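You operate a simulated robot arm through the tools that you are given. There is no shell and no other tool. Be economical: measure what you need, move in short steps, check, and stop when the job is done.

You are at the controls of a simulated two-armed robot. One attempt, no reset.

JOB
Open the teal tray, take the teal float from the inside of the teal tray and put it on top of the white carton on the wooden board on the cage and shut the tray again. Take the purple filter on the top of the grey bench and put it away on the top of the grey steel table. Put the brown carton marked "float" from the end of the wooden table away from the stand on the end of the long wooden table and the brown carton labelled "latch" on the shelf of the blue-legged table. Fetch the teal cloth and set it on the top of the green trolley. The order is free. Set down upright: teal float, purple filter, brown carton.

The check looks at the end state, three seconds after you hand in, the way a careful person would. Anything else that was tipped, shoved, dropped, spilled or broken makes it a failure. Flat cloth is picked up by pressing the open fingertips on it (5 to 10 N) and closing them slowly along it; thin cloth reads only 2 to 8 mm in the jaws.

ROBOT AND FRAMES
Two 6-joint arms with three-finger grippers on one trunk, on a base that drives. Base frame: it is fixed to the floor where the robot stands at the start and does not move with it; the origin is under the middle of the robot, x ahead of it, y to its left, z up. Lengths are in m, angles in degrees, forces in N, time in s.
The left shoulder is at the start at [0.04, 0.148, 1.37], the right one opposite. With the tool pointing down near the work surface each hand reaches from about 0.26 to 0.48 m from the robot's upright axis, wherever it stands, measured 20 degrees to its own side. Places, roughly: brown carton [-0.25, -10, 0.75]; end of the long wooden table [-0.7, -8.1, 0.8]; purple filter [-8, -5.75, 1]; shelf of the blue-legged table [-4.9, -11.3, 0.4]; teal cloth (8x11x3 cm) [-0.6, -8.2, 0.8]; teal float [0.75, 0, 1.75]; teal tray [0.9, 0.1, 1.7]; top of the green trolley [2.9, -5.7, 0.8]; top of the grey steel table [3.3, -8.5, 0.8]; white carton [0.75, 0.75, 0.75]. Payload 2.69 kg a hand.
Tool frame (each hand has its own): the origin (TCP) lies between the finger pads and is the grasp point; the fingertips stand 0.029 m ahead of it; z points along the fingers, y is the line along which they close. Largest opening 0.12 m; the body of the gripper starts 0.078 m behind the TCP.
Orientation is told as [roll, pitch, yaw] about the base's x, y, z axes, in that order, counted from this pose: with the fingers straight down and closing along the base's y, the tool's x points along the base's -x, its y along +y and its z along -z.

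CONTROLS
- The arms move only by the tool servo_tool. It takes "left_plan", "right_plan" or both (then of equal length, played together; a hand with none holds still); each is a list of rows, each an object of numbers (a shift or turn left out is 0, a gripper value left out holds the last): "ax", "ay", "az": the turn, a rotation vector about the base's x, y, z in units of 8 degrees (1.0 is 8 degrees); "x", "y", "z": the shift along the base's x, y, z in units of 20 mm (1.0 is 20 mm); "jaw": the closure in counts, from 0 (fully open) to 255 (shut). In form: [{"ax": .., "ay": .., "az": .., "x": .., "y": .., "z": .., "jaw": ..}, ...]. A call has 1 to 12 rows; each row shifts and turns the commanded pose from where the row before left it. A call with a number of a shift or a turn outside -1 to 1 is refused whole. Each row takes 0.2 s and may step no farther than 0.05 m and 8.6 degrees from the row before; otherwise, or with a gripper value out of range, the whole call is refused. Where a pose cannot be reached the arm comes as near as it can. A force on the tool above 40 N (or 10 N above the force at the start of the call, whichever is more), or a blocked arm, ends the call early, and 0.2 s more pass. Each finger halts on what it meets, pressing with about 34 N; the grip force reading is that of the motor and also rises with nothing between the fingers. The clock runs only during rows and for 0.2 s after the last one: add rows that do not move to give the fingers time. It gives the time, the measured TCP pose, the force on the tool (base axes), the opening and the grip force at its end, in the units of the frame above (readings bear some noise), with the torque about the TCP (base axes, N m) and any sound that the robot's microphone picked up, and new pictures: "show" is both (left out), scene, wrist or none (wrist: the cameras of the hands that moved).
- Cameras (640 x 400 px; columns grow to the right, rows downward): "scene" is now at [0.1104, 0.0204, 1.6181]; the picture's right is [0.21, -0.98, 0.00], its down [-0.37, -0.08, -0.92] and it looks along [0.90, 0.19, -0.38] (base axes); focal length 221 px, centre (320, 200). "left" rides on the left gripper at [0.063, 0, -0.104] in its tool frame; the picture's right is [0.00, 1.00, 0.00], its down [-0.83, 0.00, -0.56] and it looks along [-0.56, 0.00, 0.83] (tool axes); focal length 275 px, centre (320, 200). "right" rides on the right gripper at [0.063, 0, -0.104] in its tool frame; the picture's right is [0.00, 1.00, 0.00], its down [-0.83, 0.00, -0.56] and it looks along [-0.56, 0.00, 0.83] (tool axes); focal length 275 px, centre (320, 200). There is no depth. A picture from a camera that has moved, and an enlarged one, comes with that camera's place and axes in the base frame and with its lens.
- move_column(by): slides the trunk up (or, below 0, down) by that many m; the arms and the scene camera ride with it, the base frame stays. It gives what a move gives, with no picture.
- steer(legs): drives the robot by 1 to 6 legs, each [ahead, turn to the left] in m and degrees, along the robot's own axes; the way and the turn of a leg run together, so that a leg with both is an arc; at most 1.5 m and 180 degrees a leg. The arms and the cameras ride along, it lands a little off, and it stops where it bumps. It gives what a move gives, and a new picture of the scene camera.
- pan_tilt(pan, tilt): turns the head with the scene camera to pan (to the left, within 86 degrees either way) and tilt (down, from -29 to 69), counted from straight ahead of the robot. It gives what a move gives, and a new picture of the scene camera.
- enlarge(camera, box): a new picture of the part [left, top, right, bottom] of that camera's present view, enlarged. No time passes.
- sign_off(): hands the job in; it is judged then, once.

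Go step by step. Nothing tells you exact positions but the pictures and the camera data: compare them with the known pose of the tool, close in by small moves and look again before you grip or let go. The budget is 186 turns and 260 pictures, counting those below and the enlarged ones. Unless the task says otherwise, let go and move clear before handing in, and close with one line.

The tools are called after ">>>" as a command line: name --argument value ..., lists and objects as JSON in quotes. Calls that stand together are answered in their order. servo_tool: Moves the arms, as the interface text tells. Its arguments: {"type":"object","properties":{"left_plan":{"type":"array","items":{"type":"object","properties":{"ax":{"type":"number"},"ay":{"type":"number"},"az":{"type":"number"},"x":{"type":"number"},"y":{"type":"number"},"z":{"type":"number"},"jaw":{"type":"number"}}}},"right_plan":{"type":"array","items":{"type":"object","properties":{"ax":{"type":"number"},"ay":{"type":"number"},"az":{"type":"number"},"x":{"type":"number"},"y":{"type":"number"},"z":{"type":"number"},"jaw":{"type":"number"}}}},"show":{"type":"string","enum":["both","scene","wrist","none"]}},"required":[]} The other tools are called the same way: move_column (by) slides the trunk up or down; steer (legs) drives the base; pan_tilt (pan, tilt) turns the head that bears the scene camera; enlarge (camera, box) takes an enlarged picture of a part of a camera's view; sign_off () hands the job in.

At the start:

```text
t: 0.0
left_eef_pos: [0.4341, 0.3256, 0.9989]
left_tool_rot: [0.1, 0.0, 0.0]
left_wrist_force: [-0.1, 1.1, -0.2]
left_wrist_torque: [-0.01, 0.02, 0.0]
left_finger_gap: 0.1201
left_grasp_force: 0.0
right_eef_pos: [0.5523, -0.102, 1.1507]
right_tool_rot: [0.0, 0.0, 0.0]
right_wrist_force: [-0.2, 0.1, 0.9]
right_wrist_torque: [-0.01, 0.02, -0.02]
right_finger_gap: 0.1199
right_grasp_force: 0.0
trunk travel left (down, up): [-0.497, 0.0]
robot x, y, heading: [0.0014, 0.0032, -0.0]
head pan, tilt: [12.1, 22.5]
```

scene: 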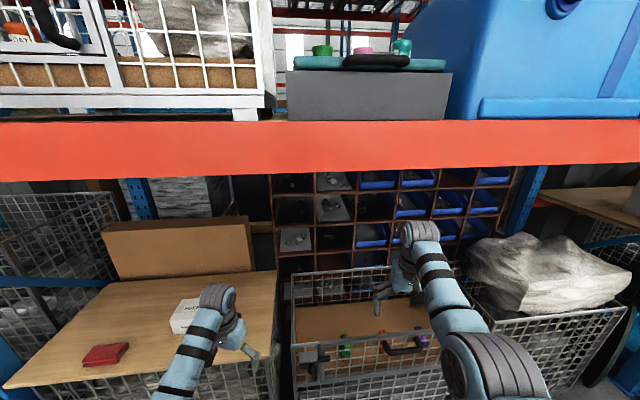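
right: 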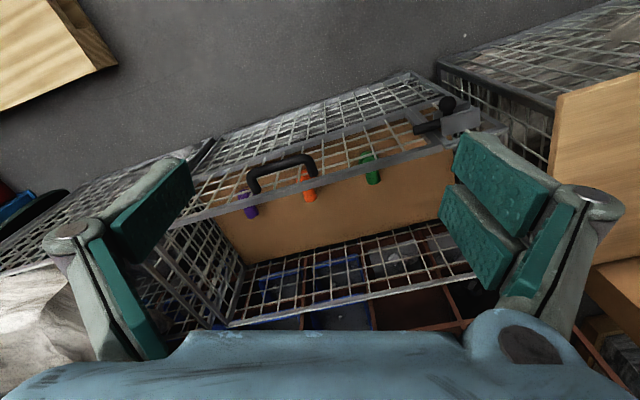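
left: 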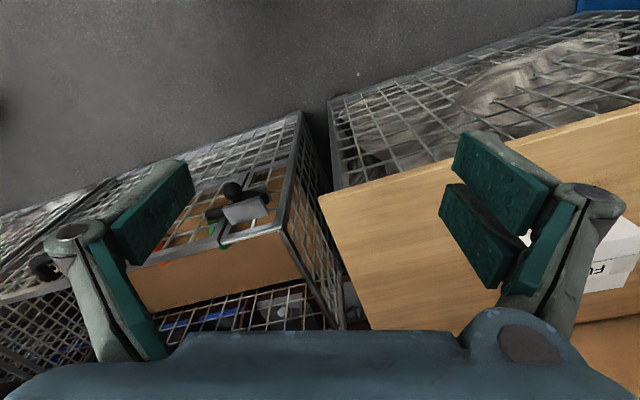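

The rack is ahead of me. A grey box with teal parts on it sits on the upper deck, and the white carton is on the board at the left. I'll look closer at both.

>>> pan_tilt --pan 8 --tilt -10

>>> enlarge --camera "scene" --box '[200, 100, 440, 250]'

```text
t: 1.0
left_eef_pos: [0.4326, 0.3253, 1.0005]
left_tool_rot: [0.0, -0.1, 0.1]
left_wrist_force: [0.9, -0.1, -0.3]
left_wrist_torque: [0.03, 0.03, 0.01]
left_finger_gap: 0.1197
left_grasp_force: 0.0
right_eef_pos: [0.5512, -0.1019, 1.1493]
right_tool_rot: [0.0, 0.0, -0.1]
right_wrist_force: [-0.7, 0.3, -1.0]
right_wrist_torque: [0.03, 0.02, 0.02]
right_finger_gap: 0.1198
right_grasp_force: 0.0
trunk travel left (down, up): [-0.497, 0.0]
robot x, y, heading: [-0.0013, -0.0007, -0.1]
head pan, tilt: [8.0, -10.0]
camera scene: at [0.1032, 0.0128, 1.6697], right [0.14, -0.99, 0.0], down [0.17, 0.02, -0.98], along [0.98, 0.14, 0.17], focal length 221 px, centre (320, 200)
```

scene: 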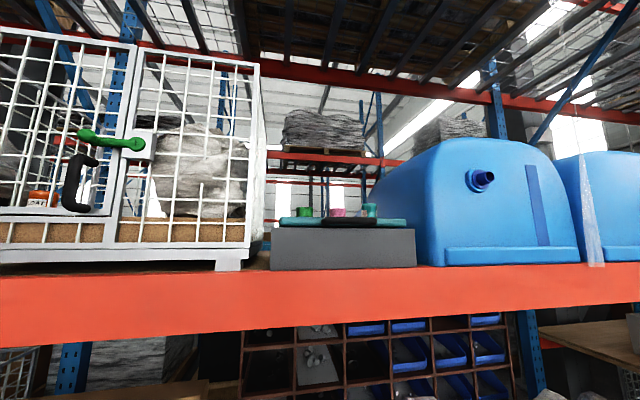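

```text
2.67 times, centred on (320, 175) of scene
camera zoom: at [0.1032, 0.0128, 1.6697], right [0.14, -0.99, 0.0], down [0.17, 0.02, -0.98], along [0.98, 0.14, 0.17], focal length 590 px, centre (320, 267)
```

zoom: 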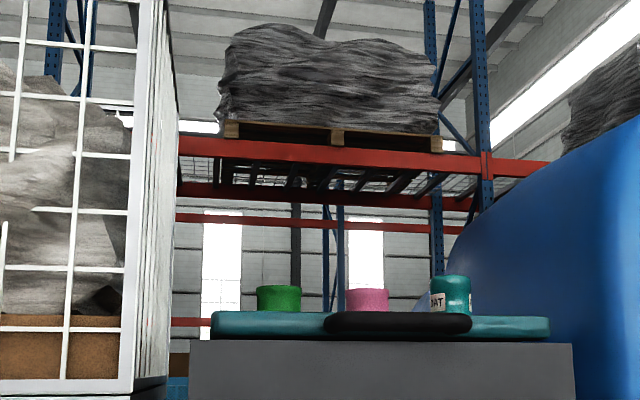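

The teal tray is a shallow tray with a black bar handle, sitting on the grey block at about z 1.72. I'll raise the left hand and turn it so the fingers point forward with its camera on top.

>>> servo_tool --left_plan '[{"ax": 0.7, "az": -0.7, "z": 1}, {"ax": 0.7, "az": -0.7, "z": 1}, {"ax": 0.7, "az": -0.7, "z": 1}, {"ax": 0.7, "az": -0.7, "z": 1}, {"ax": 0.7, "az": -0.7, "z": 1}, {"ax": 0.7, "az": -0.7, "z": 1}, {"ax": 0.7, "az": -0.7, "z": 1}, {"ax": 0.7, "az": -0.7, "z": 1}, {"ax": 0.7, "az": -0.7, "z": 1}, {"ax": 0.7, "az": -0.7, "z": 1}, {"ax": 0.7, "az": -0.7, "z": 1}, {"ax": 0.7, "az": -0.7, "z": 1}]' --show "none"

>>> servo_tool --left_plan '[{"ax": 0.7, "az": -0.7, "z": 1}, {"ax": 0.7, "az": -0.7, "z": 1}, {"ax": 0.7, "az": -0.7, "z": 1}, {"ax": 0.7, "az": -0.7, "z": 1}, {"ax": 0.7, "az": -0.7, "z": 1}, {"ax": 0.7, "az": -0.7, "z": 1}, {"ax": 0.7, "az": -0.7, "z": 1}, {"ax": 0.7, "az": -0.7, "z": 1}, {"ax": 0.7, "az": -0.7, "z": 1}, {"ax": 0.7, "az": -0.7, "z": 1}, {"ax": 0.5, "az": -0.5, "z": 1}, {"z": 1}]'

```text
t: 3.6
left_eef_pos: [0.4605, 0.3355, 1.2071]
left_tool_rot: [57.1, 33.0, -57.1]
left_wrist_force: [-0.6, -0.7, -0.1]
left_wrist_torque: [-0.03, 0.04, -0.01]
left_finger_gap: 0.1201
left_grasp_force: 0.1
left hand out of reach, approached as far as the arm can: row 1, 2, 3, 4
right_eef_pos: [0.5516, -0.1009, 1.15]
right_tool_rot: [0.0, -0.1, 0.0]
right_wrist_force: [-0.1, 0.0, -0.2]
right_wrist_torque: [0.0, 0.0, 0.03]
right_finger_gap: 0.1199
right_grasp_force: 0.0
trunk travel left (down, up): [-0.497, 0.0]
robot x, y, heading: [0.0009, -0.0002, -0.2]
head pan, tilt: [8.0, -10.0]
```

```text
t: 6.2
left_eef_pos: [0.4648, 0.3348, 1.4476]
left_tool_rot: [37.2, 90.0, -142.9]
left_wrist_force: [0.0, 0.1, -0.5]
left_wrist_torque: [0.04, 0.03, 0.07]
left_finger_gap: 0.1199
left_grasp_force: 0.1
left hand out of reach, approached as far as the arm can: row 7
right_eef_pos: [0.5522, -0.1025, 1.15]
right_tool_rot: [0.0, 0.0, 0.0]
right_wrist_force: [-0.3, 0.2, 0.3]
right_wrist_torque: [-0.02, 0.04, -0.02]
right_finger_gap: 0.1202
right_grasp_force: 0.0
trunk travel left (down, up): [-0.497, 0.0]
robot x, y, heading: [0.0007, -0.0002, 0.2]
head pan, tilt: [8.0, -10.0]
camera scene: at [0.104, 0.0121, 1.6697], right [0.14, -0.99, 0.0], down [0.17, 0.02, -0.98], along [0.98, 0.14, 0.17], focal length 221 px, centre (320, 200)
camera left: at [0.3592, 0.3348, 1.512], right [0.0, -1.0, 0.0], down [-0.56, 0.0, -0.83], along [0.83, 0.0, -0.56], focal length 275 px, centre (320, 200)
```

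scene: 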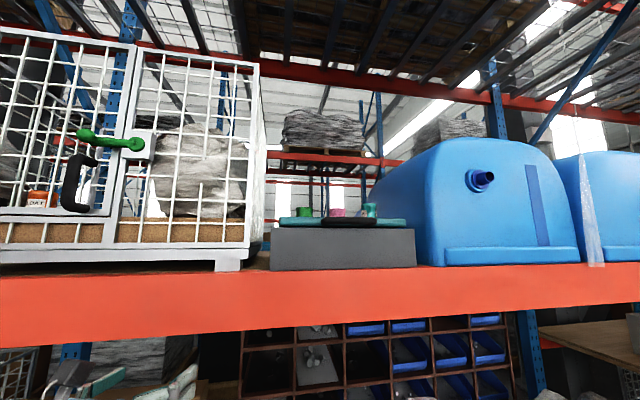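
left: 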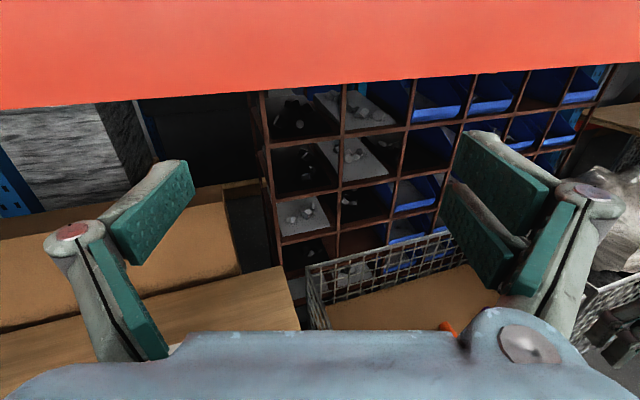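

The orientation is reached, and the beam looks to be near x=0.85. I'll raise the hand further to look into the tray.

>>> servo_tool --left_plan '[{"z": 1}, {"z": 1, "y": -1}, {"z": 1, "y": -1}, {"z": 1, "y": -1}, {"z": 1, "y": -1}, {"z": 1, "y": -1}, {"z": 1, "y": -1}, {"z": 1, "y": -1}, {"z": 1, "y": -1}, {"z": 1, "y": -1}, {"z": 1, "y": -1}, {"z": 1, "y": -1}]' --show "none"

>>> servo_tool --left_plan '[{"z": 1}, {"z": 1}, {"z": 1}, {"z": 1}, {"z": 1}, {"z": 1}, {"z": 1}, {"z": 1}, {"z": 1}]'

```text
t: 8.8
left_eef_pos: [0.4691, 0.2562, 1.62]
left_tool_rot: [112.6, 89.3, -68.0]
left_wrist_force: [-0.7, 0.5, -0.5]
left_wrist_torque: [0.02, -0.02, 0.0]
left_finger_gap: 0.12
left_grasp_force: 0.0
left hand out of reach, approached as far as the arm can: row 6, 7, 8, 9, 10, 11, 12
right_eef_pos: [0.5515, -0.1022, 1.1497]
right_tool_rot: [0.0, 0.0, 0.0]
right_wrist_force: [1.1, -0.2, 0.0]
right_wrist_torque: [0.01, -0.01, -0.01]
right_finger_gap: 0.1198
right_grasp_force: 0.1
trunk travel left (down, up): [-0.497, 0.0]
robot x, y, heading: [-0.0007, -0.0003, -0.1]
head pan, tilt: [8.0, -10.0]
```

```text
t: 10.8
left_eef_pos: [0.4307, 0.3234, 1.6835]
left_tool_rot: [132.8, 89.2, -47.7]
left_wrist_force: [0.0, 0.0, -0.1]
left_wrist_torque: [-0.03, 0.02, 0.04]
left_finger_gap: 0.1202
left_grasp_force: 0.0
left hand out of reach, approached as far as the arm can: row 1, 2, 3, 4, 5, 6, 7, 8, 9
right_eef_pos: [0.5517, -0.101, 1.1494]
right_tool_rot: [0.0, 0.0, 0.0]
right_wrist_force: [-0.9, -0.8, 0.0]
right_wrist_torque: [-0.02, -0.01, -0.04]
right_finger_gap: 0.1202
right_grasp_force: 0.1
trunk travel left (down, up): [-0.497, 0.0]
robot x, y, heading: [-0.0019, -0.0023, 0.1]
head pan, tilt: [8.0, -10.0]
camera scene: at [0.1029, 0.0133, 1.6698], right [0.14, -0.99, 0.0], down [0.17, 0.02, -0.98], along [0.98, 0.14, 0.17], focal length 221 px, centre (320, 200)
camera left: at [0.3247, 0.3238, 1.7466], right [-0.01, -1.0, 0.01], down [-0.55, 0.0, -0.84], along [0.84, -0.01, -0.55], focal length 275 px, centre (320, 200)
```

scene: 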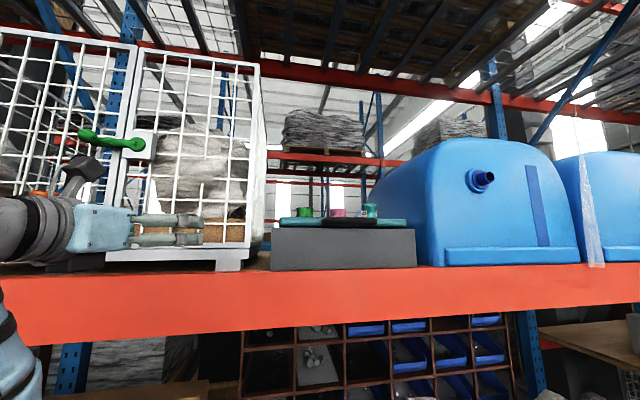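
left: 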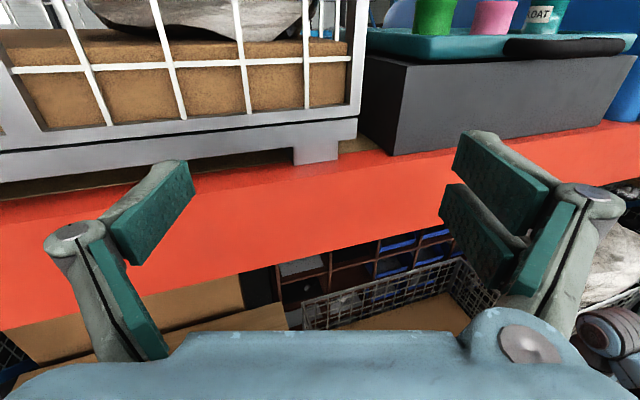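

From two views the handle is near (0.70, 0.03, 1.715) and the float near (0.88, −0.05, 1.76). I'll back up a little to give the arm more extension, then reach forward.

>>> steer --legs '[[-0.2, 0]]'

>>> servo_tool --left_plan '[{"x": 1, "z": 0.5}, {"x": 1, "z": 0.5}, {"x": 1, "z": 0.5}, {"x": 1, "z": 0.5, "y": -0.5}, {"x": 1, "z": 0.5, "y": -1}, {"x": 1, "z": 0.5, "y": -1}, {"x": 1, "z": 0.5, "y": -1}, {"x": 1, "z": 0.5, "y": -1}, {"y": -1}, {"y": -1}]'

```text
t: 12.4
left_eef_pos: [0.2391, 0.3213, 1.6803]
left_tool_rot: [115.0, 89.3, -65.7]
left_wrist_force: [0.2, -0.3, -0.2]
left_wrist_torque: [-0.01, 0.0, -0.02]
left_finger_gap: 0.1198
left_grasp_force: 0.0
right_eef_pos: [0.3561, -0.1043, 1.1476]
right_tool_rot: [0.1, 0.2, -0.2]
right_wrist_force: [0.5, 1.1, -0.1]
right_wrist_torque: [0.02, 0.03, -0.02]
right_finger_gap: 0.1202
right_grasp_force: 0.1
trunk travel left (down, up): [-0.497, 0.0]
robot x, y, heading: [-0.2005, 0.0016, -0.6]
head pan, tilt: [8.0, -10.0]
camera scene: at [-0.0906, 0.0128, 1.6693], right [0.14, -0.99, 0.0], down [0.17, 0.02, -0.99], along [0.98, 0.13, 0.17], focal length 221 px, centre (320, 200)
```

scene: 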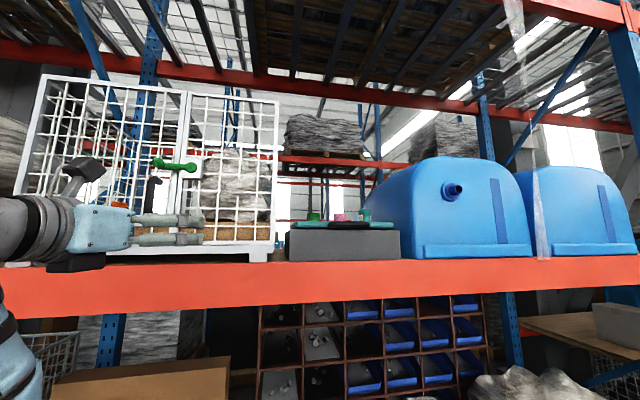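

```text
t: 14.6
left_eef_pos: [0.2672, 0.2524, 1.6217]
left_tool_rot: [124.2, 88.9, -56.7]
left_wrist_force: [0.3, 0.4, 0.9]
left_wrist_torque: [-0.04, 0.01, -0.03]
left_finger_gap: 0.1202
left_grasp_force: 0.1
left hand out of reach, approached as far as the arm can: row 1, 2, 3, 4, 5, 6, 7, 8, 9, 10
right_eef_pos: [0.3511, -0.104, 1.1497]
right_tool_rot: [-0.1, 0.0, -0.2]
right_wrist_force: [-0.2, 0.4, 0.2]
right_wrist_torque: [0.02, 0.01, 0.0]
right_finger_gap: 0.12
right_grasp_force: 0.0
trunk travel left (down, up): [-0.497, 0.0]
robot x, y, heading: [-0.2001, 0.0002, -0.1]
head pan, tilt: [8.0, -10.0]
camera scene: at [-0.097, 0.0119, 1.6698], right [0.14, -0.99, 0.0], down [0.17, 0.02, -0.98], along [0.98, 0.13, 0.17], focal length 221 px, centre (320, 200)
camera left: at [0.1617, 0.2543, 1.6854], right [-0.02, -1.0, 0.01], down [-0.55, 0.0, -0.84], along [0.84, -0.02, -0.55], focal length 275 px, centre (320, 200)
```

scene: 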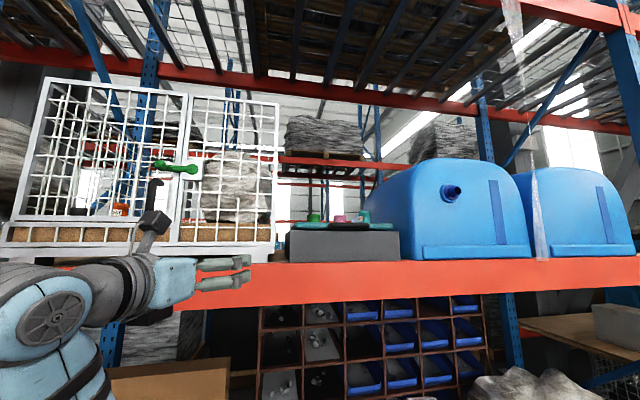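
left: 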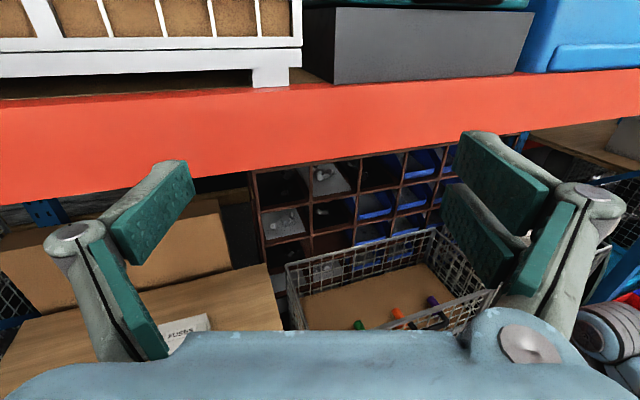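

The arm stops short at this height. I'll look at its posture and test its forward reach at shoulder height to learn the limits.

>>> servo_tool --left_plan '[{"z": -1}, {"z": -1}, {"z": -1}, {"z": -1}, {"z": -1}, {"z": -1}, {"z": -1, "x": 1}, {"z": -1, "x": 1}, {"x": 1}, {"x": 1}, {"x": 1}, {"x": 1}]' --show "none"

>>> servo_tool --left_plan '[{"x": 1}, {"x": 1}, {"x": 1}, {"x": 1}, {"x": 1}, {"x": 1}, {"x": 1}, {"x": 1}, {"x": 1}, {"x": 1}, {"x": 1}, {"x": 1}]' --show "none"

>>> pan_tilt --pan 30 --tilt 35

```text
t: 17.2
left_eef_pos: [0.3798, 0.2673, 1.4571]
left_tool_rot: [120.3, 88.8, -60.2]
left_wrist_force: [-0.6, 0.6, -0.8]
left_wrist_torque: [0.0, 0.02, -0.01]
left_finger_gap: 0.12
left_grasp_force: 0.1
left hand out of reach, approached as far as the arm can: row 11, 12
right_eef_pos: [0.3516, -0.103, 1.1499]
right_tool_rot: [0.0, 0.0, -0.1]
right_wrist_force: [0.4, 0.2, -0.3]
right_wrist_torque: [0.0, 0.01, 0.05]
right_finger_gap: 0.1198
right_grasp_force: 0.2
trunk travel left (down, up): [-0.497, 0.0]
robot x, y, heading: [-0.203, -0.0007, -0.2]
head pan, tilt: [8.0, -10.0]
```

```text
t: 19.8
left_eef_pos: [0.4124, 0.3146, 1.4244]
left_tool_rot: [120.8, 89.1, -59.6]
left_wrist_force: [0.5, 0.1, 0.2]
left_wrist_torque: [-0.02, 0.01, 0.02]
left_finger_gap: 0.1198
left_grasp_force: 0.1
left hand out of reach, approached as far as the arm can: row 1, 2, 3, 4, 5, 6, 7, 8, 9, 10, 11, 12
right_eef_pos: [0.3523, -0.1045, 1.1494]
right_tool_rot: [0.0, 0.0, -0.2]
right_wrist_force: [0.3, 0.1, -0.1]
right_wrist_torque: [0.0, 0.01, -0.01]
right_finger_gap: 0.1202
right_grasp_force: 0.1
trunk travel left (down, up): [-0.497, 0.0]
robot x, y, heading: [-0.2008, 0.0011, -0.2]
head pan, tilt: [8.0, -10.0]
```

```text
t: 20.9
left_eef_pos: [0.4131, 0.3135, 1.4258]
left_tool_rot: [122.6, 89.0, -57.8]
left_wrist_force: [0.7, -0.5, -0.6]
left_wrist_torque: [0.01, 0.0, -0.02]
left_finger_gap: 0.12
left_grasp_force: 0.0
right_eef_pos: [0.3511, -0.1038, 1.1504]
right_tool_rot: [0.0, 0.0, -0.2]
right_wrist_force: [-0.1, -0.4, -1.2]
right_wrist_torque: [0.01, -0.04, -0.01]
right_finger_gap: 0.1199
right_grasp_force: 0.0
trunk travel left (down, up): [-0.497, 0.0]
robot x, y, heading: [-0.2009, -0.0008, -0.2]
head pan, tilt: [30.0, 35.0]
camera scene: at [-0.1039, 0.045, 1.5984], right [0.5, -0.87, 0.0], down [-0.5, -0.28, -0.82], along [0.71, 0.41, -0.57], focal length 221 px, centre (320, 200)
```

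scene: 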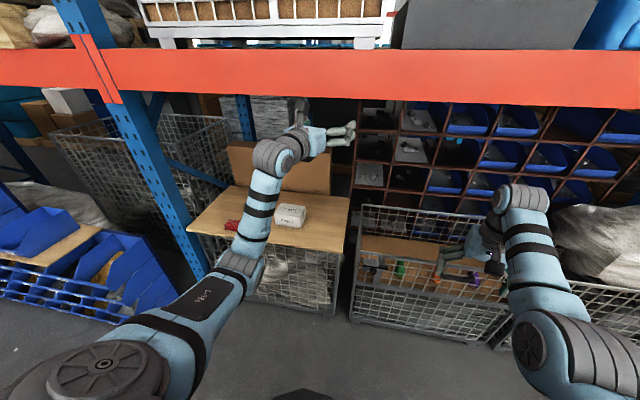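

Each arm's full reach is about 0.6 m from the shoulder, so the robot has to get close. I'll tuck both hands, roll the left one so it closes vertically for the bar handle, then drive in with a small shift to the right.

>>> servo_tool --left_plan '[{"ax": -1, "x": -1, "z": 1}, {"ax": -1, "x": -1, "z": 1}, {"ax": -1, "x": -1, "z": 1}, {"ax": -1, "x": -1, "z": 1}, {"ax": -1, "x": -1, "z": 1}, {"ax": -1, "x": -1, "z": 1}, {"ax": -1, "x": -1, "z": 1}, {"ax": -1, "x": -1, "z": 1}, {"ax": -1, "x": -1, "z": 1}, {"ax": -1, "x": -1, "z": 1}, {"ax": -1, "x": -1, "z": 1}, {"ax": -0.25, "z": 1}]' --right_plan '[{"x": -1}, {"x": -1}, {"x": -1}, {"x": -1}, {"x": -1}, {"x": -1}, {"x": -1}, {"x": -1}, {"x": -1}, {"x": -1}, {}, {}]' --show "none"

>>> pan_tilt --pan 10 --tilt 0

```text
t: 23.5
left_eef_pos: [0.2088, 0.3428, 1.6501]
left_tool_rot: [90.9, -0.7, -89.7]
left_wrist_force: [0.0, 0.1, -0.1]
left_wrist_torque: [0.01, -0.03, 0.02]
left_finger_gap: 0.1203
left_grasp_force: 0.1
left hand out of reach, approached as far as the arm can: row 10, 11, 12
right_eef_pos: [0.3029, -0.0638, 1.0911]
right_tool_rot: [0.0, 0.0, -0.2]
right_wrist_force: [0.4, 0.2, -0.2]
right_wrist_torque: [0.02, -0.01, 0.01]
right_finger_gap: 0.1199
right_grasp_force: 0.0
right hand out of reach, approached as far as the arm can: row 1, 2, 3, 4, 5, 6, 7, 8, 9, 10
trunk travel left (down, up): [-0.497, 0.0]
robot x, y, heading: [-0.1985, 0.0013, -0.0]
head pan, tilt: [30.0, 35.0]
```

```text
t: 24.5
left_eef_pos: [0.2103, 0.3428, 1.6505]
left_tool_rot: [90.8, -0.6, -89.6]
left_wrist_force: [0.2, 0.8, 0.5]
left_wrist_torque: [0.01, 0.01, 0.0]
left_finger_gap: 0.12
left_grasp_force: 0.1
right_eef_pos: [0.303, -0.0634, 1.0896]
right_tool_rot: [0.0, 0.0, -0.2]
right_wrist_force: [0.9, -0.2, 0.6]
right_wrist_torque: [0.0, -0.06, -0.02]
right_finger_gap: 0.1197
right_grasp_force: 0.0
trunk travel left (down, up): [-0.497, 0.0]
robot x, y, heading: [-0.1986, 0.002, -0.1]
head pan, tilt: [10.0, 0.0]
camera scene: at [-0.0918, 0.0166, 1.6544], right [0.17, -0.99, 0.0], down [0.0, 0.0, -1.0], along [0.99, 0.17, 0.0], focal length 221 px, centre (320, 200)
```

scene: 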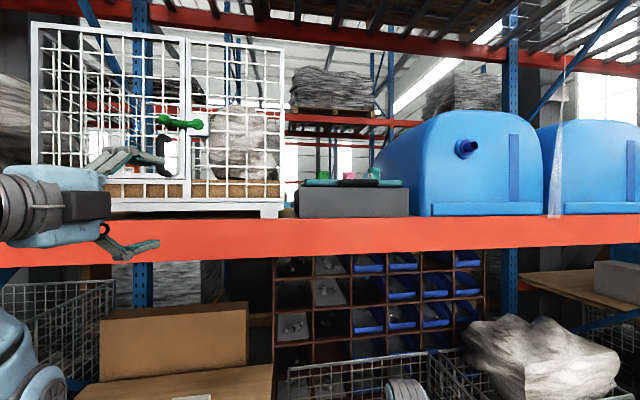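

The hands are tucked enough. I'll drive forward partway with a slight shift to the right.

>>> steer --legs '[[0.15, -30], [0.15, 30]]'

>>> enlarge --camera "left" --box '[0, 0, 640, 400]'

```text
t: 27.9
left_eef_pos: [0.4893, 0.2704, 1.6523]
left_tool_rot: [91.0, -0.6, -89.1]
left_wrist_force: [0.2, -0.2, -0.3]
left_wrist_torque: [0.01, 0.01, 0.03]
left_finger_gap: 0.1199
left_grasp_force: 0.0
right_eef_pos: [0.5884, -0.1363, 1.0909]
right_tool_rot: [0.2, 0.0, 0.3]
right_wrist_force: [0.5, 0.0, 1.1]
right_wrist_torque: [0.0, -0.02, -0.01]
right_finger_gap: 0.1203
right_grasp_force: 0.1
trunk travel left (down, up): [-0.497, 0.0]
robot x, y, heading: [0.0867, -0.0785, 0.6]
head pan, tilt: [10.0, 0.0]
camera scene: at [0.1904, -0.0596, 1.6548], right [0.18, -0.98, 0.0], down [0.0, 0.0, -1.0], along [0.98, 0.18, 0.0], focal length 221 px, centre (320, 200)
```

scene: 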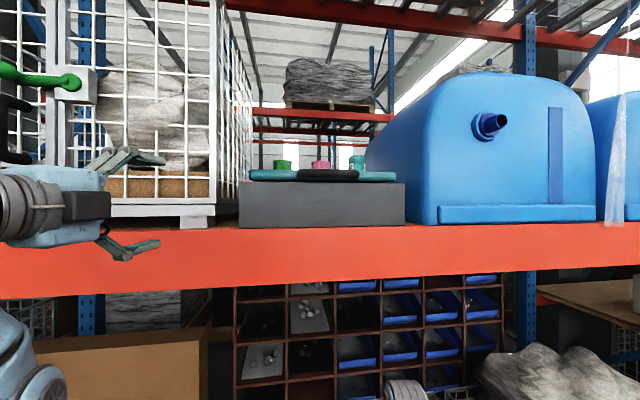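

```text
1.00 times, centred on (320, 200) of left (not enlarged: the box is as wide or as high as the picture)
camera zoom: at [0.3821, 0.3316, 1.6513], right [-0.02, 0.0, 1.0], down [-0.54, -0.84, -0.01], along [0.84, -0.54, 0.02], focal length 275 px, centre (320, 200)
```

zoom: 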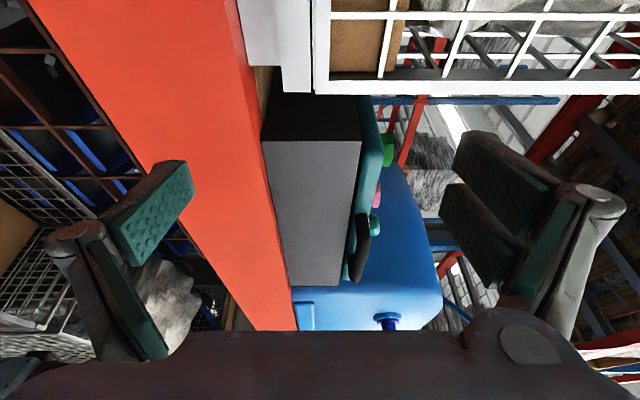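

>>> enlarge --camera "left" --box '[240, 80, 480, 300]'

>>> enlarge --camera "scene" --box '[230, 140, 420, 240]'

```text
1.82 times, centred on (360, 190) of left
camera zoom: at [0.3821, 0.3316, 1.6513], right [-0.02, 0.0, 1.0], down [-0.54, -0.84, -0.01], along [0.84, -0.54, 0.02], focal length 500 px, centre (247, 218)
```

zoom: 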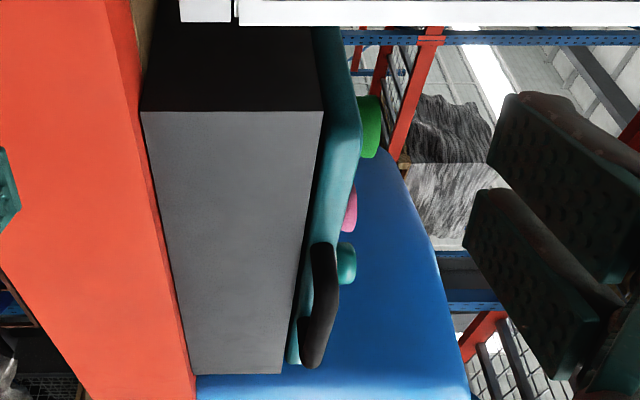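

```text
3.37 times, centred on (325, 190) of scene
camera zoom: at [0.1904, -0.0596, 1.6548], right [0.18, -0.98, 0.0], down [0.0, 0.0, -1.0], along [0.98, 0.18, 0.0], focal length 746 px, centre (303, 234)
```

zoom: 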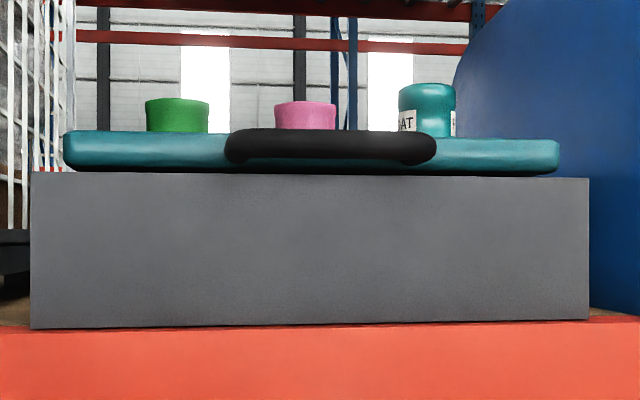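

The rack, tray included, is turned about 18.5° relative to my frame: the box's front-left corner is near (0.67, 0.22) and its front-right near (0.79, −0.17). I'll line the robot up with that heading, shifted to the right so the left hand faces the handle.

>>> steer --legs '[[0, 75.7], [-0.316, 0], [0, -57.8]]'

```text
t: 35.8
left_eef_pos: [0.2894, 0.0713, 1.6499]
left_tool_rot: [90.8, -0.6, -71.4]
left_wrist_force: [-0.5, 1.1, -1.1]
left_wrist_torque: [-0.03, -0.01, 0.0]
left_finger_gap: 0.12
left_grasp_force: 0.0
right_eef_pos: [0.5077, -0.2867, 1.0899]
right_tool_rot: [-0.1, -0.1, 17.9]
right_wrist_force: [-0.3, -0.2, 0.4]
right_wrist_torque: [0.03, 0.04, -0.01]
right_finger_gap: 0.1201
right_grasp_force: 0.1
trunk travel left (down, up): [-0.497, 0.0]
robot x, y, heading: [0.0113, -0.3798, 18.0]
head pan, tilt: [10.0, 0.0]
camera scene: at [0.1074, -0.3333, 1.6545], right [0.47, -0.88, 0.0], down [0.0, 0.0, -1.0], along [0.88, 0.47, 0.0], focal length 221 px, centre (320, 200)
```

scene: 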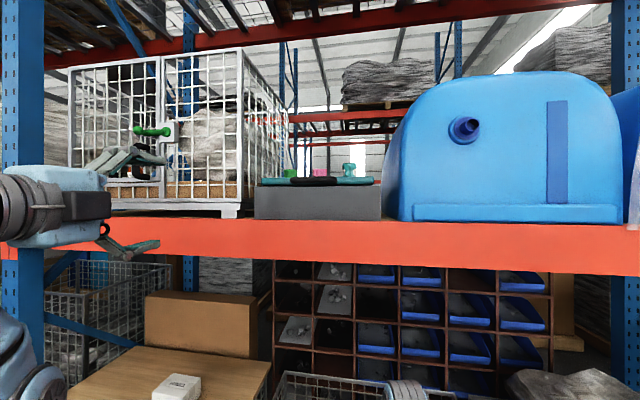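

>>> steer --legs '[[0.28, 0.5]]'

>>> servo_tool --left_plan '[{"x": 0.309, "y": -0.951, "z": 0.6}, {"x": 0.309, "y": -0.951, "z": 0.6}, {"x": 0.309, "y": -0.951, "z": 0.6}, {"x": 0.309, "y": -0.951, "z": 0.6}, {"x": 0.309, "y": -0.951, "z": 0.6}, {"x": 0.309, "y": -0.951, "z": 0.6}]'

```text
t: 37.8
left_eef_pos: [0.5429, 0.1623, 1.6518]
left_tool_rot: [91.0, -0.5, -70.5]
left_wrist_force: [-0.1, -0.7, -0.3]
left_wrist_torque: [0.0, 0.03, 0.01]
left_finger_gap: 0.1202
left_grasp_force: 0.0
right_eef_pos: [0.7677, -0.1904, 1.0933]
right_tool_rot: [0.0, -0.2, 18.9]
right_wrist_force: [-0.9, 0.8, 0.9]
right_wrist_torque: [0.03, -0.03, 0.03]
right_finger_gap: 0.1199
right_grasp_force: 0.0
trunk travel left (down, up): [-0.497, 0.0]
robot x, y, heading: [0.2767, -0.2942, 19.3]
head pan, tilt: [10.0, 0.0]
camera scene: at [0.3659, -0.2455, 1.6549], right [0.49, -0.87, 0.0], down [0.0, 0.0, -1.0], along [0.87, 0.49, 0.0], focal length 221 px, centre (320, 200)
```

scene: 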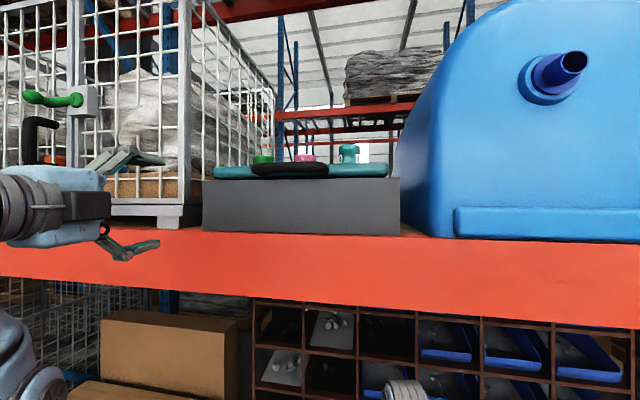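

```text
t: 39.2
left_eef_pos: [0.6152, 0.0834, 1.7232]
left_tool_rot: [90.7, -0.5, -70.5]
left_wrist_force: [-0.6, -0.4, -0.4]
left_wrist_torque: [-0.01, 0.0, 0.04]
left_finger_gap: 0.12
left_grasp_force: 0.1
left hand out of reach, approached as far as the arm can: row 1, 2, 3, 4, 5
right_eef_pos: [0.771, -0.1918, 1.0915]
right_tool_rot: [0.1, -0.1, 18.9]
right_wrist_force: [0.6, -0.1, -0.1]
right_wrist_torque: [0.02, -0.02, -0.01]
right_finger_gap: 0.1202
right_grasp_force: 0.1
trunk travel left (down, up): [-0.497, 0.0]
robot x, y, heading: [0.2707, -0.2949, 19.0]
head pan, tilt: [10.0, 0.0]
camera scene: at [0.3714, -0.2459, 1.6546], right [0.49, -0.87, 0.0], down [0.0, 0.0, -1.0], along [0.87, 0.49, 0.0], focal length 221 px, centre (320, 200)
camera left: at [0.4944, 0.1084, 1.7225], right [-0.01, 0.0, 1.0], down [-0.25, -0.97, -0.01], along [0.97, -0.25, 0.01], focal length 275 px, centre (320, 200)
```

scene: 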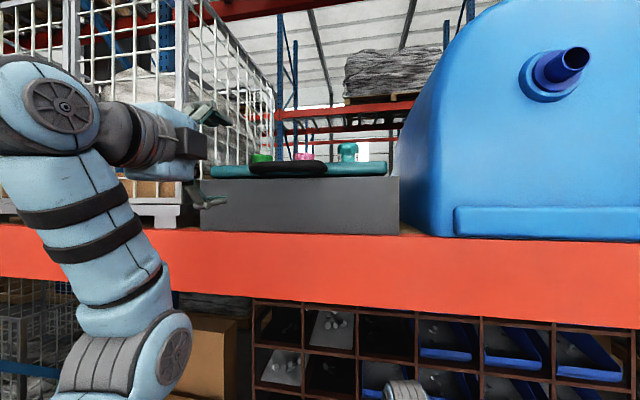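
left: 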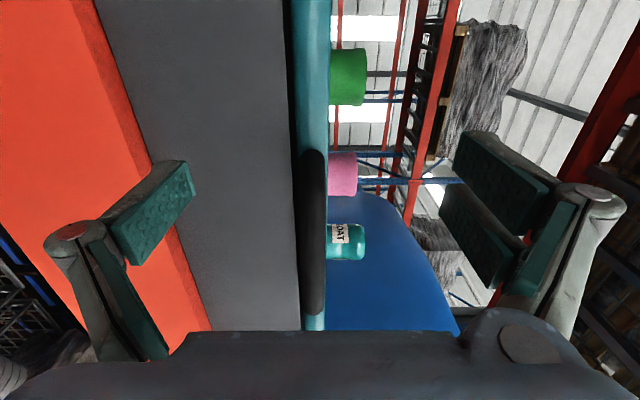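

The hand is level with the bar and I can see its profile. I'll slide right about 8 cm and forward, stopping short of the grey face, so the jaws straddle the bar.

>>> servo_tool --left_plan '[{"x": 0.309, "y": -0.951, "z": -0.1}, {"x": 0.309, "y": -0.951, "z": -0.1}, {"x": 0.309, "y": -0.951, "z": -0.1}, {"x": 0.309, "y": -0.951}, {"x": 0.76, "y": 0.25}, {"x": 0.76, "y": 0.25}, {"x": 0.6, "y": 0.2}]'

```text
t: 40.8
left_eef_pos: [0.686, 0.0281, 1.7187]
left_tool_rot: [90.8, -0.6, -70.6]
left_wrist_force: [-0.6, -0.2, 0.1]
left_wrist_torque: [0.01, 0.01, -0.02]
left_finger_gap: 0.1199
left_grasp_force: 0.1
left hand out of reach, approached as far as the arm can: row 2
right_eef_pos: [0.7709, -0.1895, 1.0912]
right_tool_rot: [0.1, 0.1, 18.9]
right_wrist_force: [0.4, 0.2, 0.5]
right_wrist_torque: [0.04, 0.01, -0.01]
right_finger_gap: 0.12
right_grasp_force: 0.0
trunk travel left (down, up): [-0.497, 0.0]
robot x, y, heading: [0.2775, -0.298, 19.1]
head pan, tilt: [10.0, 0.0]
camera scene: at [0.3719, -0.2435, 1.6545], right [0.49, -0.87, 0.0], down [0.0, 0.0, -1.0], along [0.87, 0.49, 0.0], focal length 221 px, centre (320, 200)
camera left: at [0.5658, 0.0516, 1.718], right [-0.01, 0.0, 1.0], down [-0.25, -0.97, 0.0], along [0.97, -0.25, 0.01], focal length 275 px, centre (320, 200)
```

scene: 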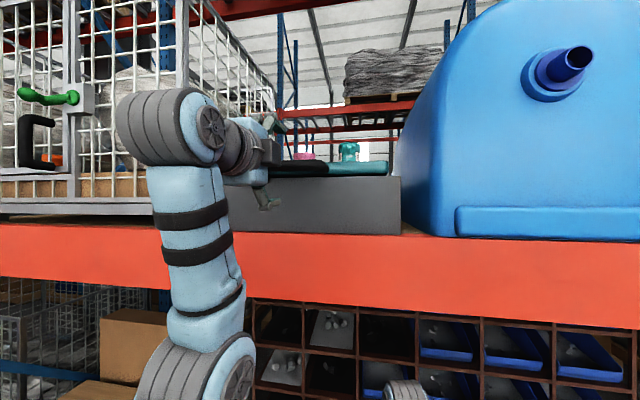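
left: 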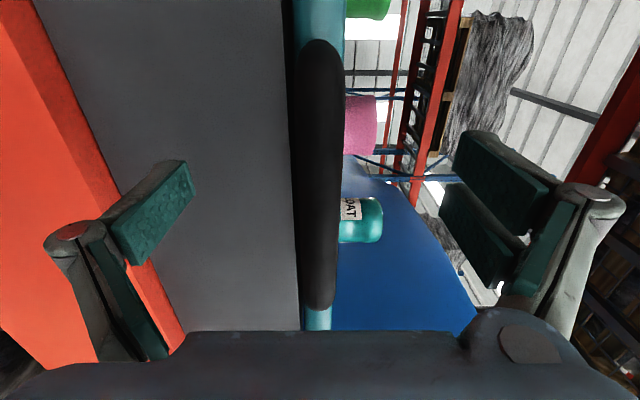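

The bar's centre is about level with the fingertips. I'll go 13 mm further forward and then close on it.

>>> servo_tool --left_plan '[{"x": 0.31, "y": 0.1}, {"x": 0.31, "y": 0.1}, {"jaw": 110}, {"jaw": 180}, {"jaw": 220}, {}, {}, {}]'

```text
t: 42.6
left_eef_pos: [0.6965, 0.0313, 1.7184]
left_tool_rot: [90.9, -0.5, -70.5]
left_wrist_force: [-0.9, -1.0, -4.4]
left_wrist_torque: [0.05, -0.04, 0.0]
left_finger_gap: 0.0193
left_grasp_force: 2.0
right_eef_pos: [0.771, -0.1902, 1.09]
right_tool_rot: [0.0, 0.0, 18.9]
right_wrist_force: [0.7, -0.3, 0.5]
right_wrist_torque: [0.02, 0.0, 0.0]
right_finger_gap: 0.1204
right_grasp_force: 0.2
trunk travel left (down, up): [-0.497, 0.0]
robot x, y, heading: [0.2753, -0.2922, 18.8]
head pan, tilt: [10.0, 0.0]
camera scene: at [0.3717, -0.2435, 1.6545], right [0.49, -0.87, 0.0], down [0.0, 0.0, -1.0], along [0.87, 0.49, 0.0], focal length 221 px, centre (320, 200)
camera left: at [0.5766, 0.0554, 1.7184], right [-0.01, 0.0, 1.0], down [-0.25, -0.97, 0.0], along [0.97, -0.25, 0.01], focal length 275 px, centre (320, 200)
```

scene: 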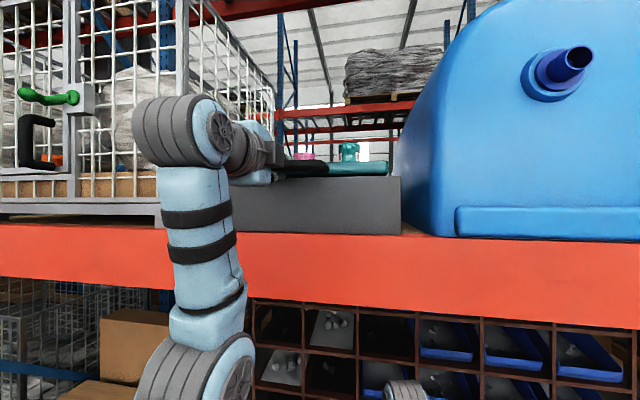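
left: 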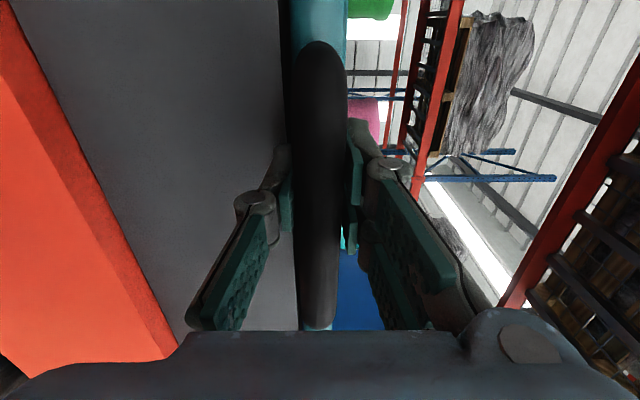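

The bar is between the pads. I'll firm up the grip and pull the tray back along its axis in small steps.

>>> servo_tool --left_plan '[{"jaw": 255}, {}, {"x": -0.38, "y": -0.127}, {"x": -0.76, "y": -0.255}, {"x": -0.76, "y": -0.255}]'

```text
t: 43.8
left_eef_pos: [0.6581, 0.0181, 1.7187]
left_tool_rot: [90.7, -0.5, -70.5]
left_wrist_force: [-0.9, -1.2, -9.4]
left_wrist_torque: [0.66, 0.27, -0.17]
left_finger_gap: 0.0183
left_grasp_force: 44.0
right_eef_pos: [0.7719, -0.1905, 1.0905]
right_tool_rot: [-0.1, 0.0, 18.9]
right_wrist_force: [0.1, 0.5, 0.0]
right_wrist_torque: [0.0, 0.0, 0.02]
right_finger_gap: 0.1199
right_grasp_force: 0.0
trunk travel left (down, up): [-0.497, 0.0]
robot x, y, heading: [0.2785, -0.294, 19.0]
head pan, tilt: [10.0, 0.0]
camera scene: at [0.3717, -0.2439, 1.6544], right [0.49, -0.87, 0.0], down [0.0, 0.0, -1.0], along [0.87, 0.49, 0.0], focal length 221 px, centre (320, 200)
camera left: at [0.5378, 0.0422, 1.7181], right [-0.01, 0.0, 1.0], down [-0.25, -0.97, 0.0], along [0.97, -0.25, 0.01], focal length 275 px, centre (320, 200)
```

scene: 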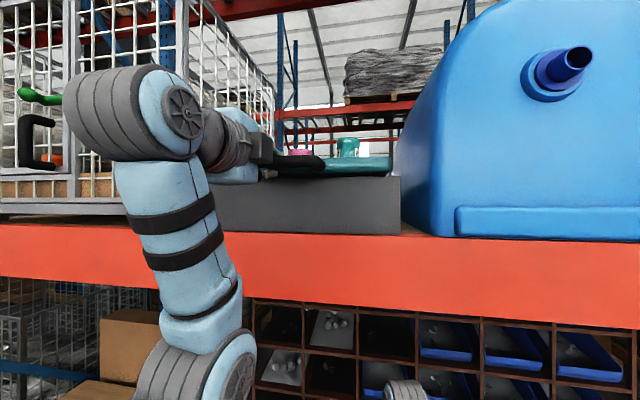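
left: 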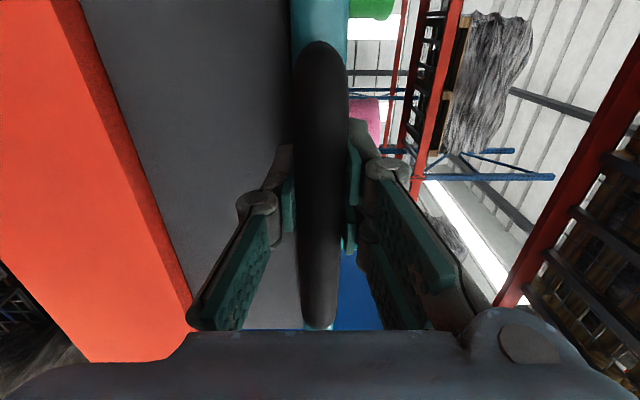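

The tray slides freely. I'll drive back gently to open it further.

>>> steer --legs '[[-0.12, 0]]'

>>> enlarge --camera "left" --box '[200, 0, 520, 330]'

```text
t: 45.1
left_eef_pos: [0.5496, -0.0193, 1.7182]
left_tool_rot: [90.6, -0.4, -70.3]
left_wrist_force: [1.1, 0.3, 0.3]
left_wrist_torque: [0.6, 0.45, 0.16]
left_finger_gap: 0.0178
left_grasp_force: 43.5
right_eef_pos: [0.6622, -0.2273, 1.0887]
right_tool_rot: [0.0, 0.1, 18.9]
right_wrist_force: [0.0, 0.6, -0.4]
right_wrist_torque: [-0.02, 0.0, -0.05]
right_finger_gap: 0.1199
right_grasp_force: 0.1
trunk travel left (down, up): [-0.497, 0.0]
robot x, y, heading: [0.1607, -0.334, 19.2]
head pan, tilt: [10.0, 0.0]
stopped in leg 1: the force on the tool passed its limit at 44 N (the readings are from after the stop); the commanded pose is now the measured one
camera scene: at [0.2631, -0.2814, 1.6543], right [0.49, -0.87, 0.0], down [0.0, 0.0, -1.0], along [0.87, 0.49, 0.0], focal length 221 px, centre (320, 200)
```

scene: 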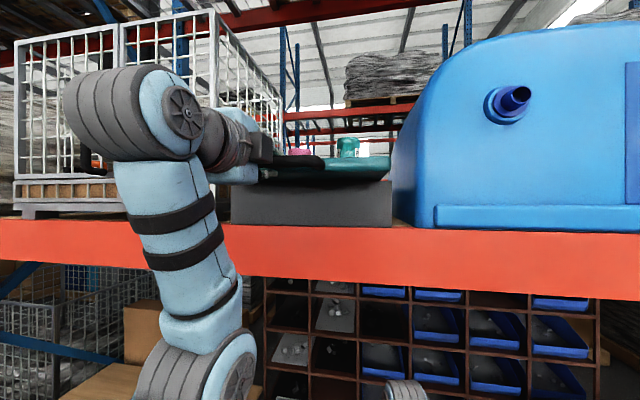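

```text
1.21 times, centred on (360, 165) of left
camera zoom: at [0.429, 0.005, 1.7182], right [-0.01, 0.0, 1.0], down [-0.24, -0.97, 0.0], along [0.97, -0.24, 0.01], focal length 334 px, centre (272, 242)
```

zoom: 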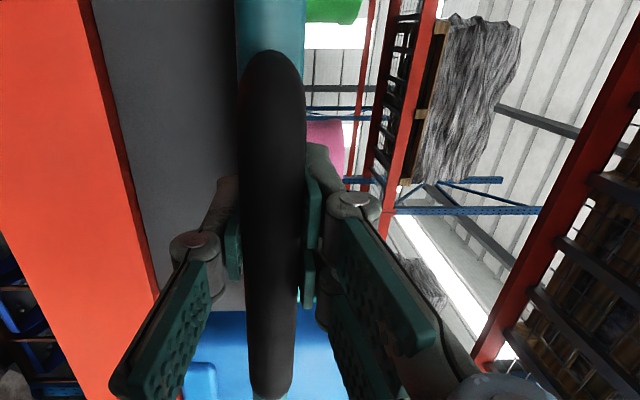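

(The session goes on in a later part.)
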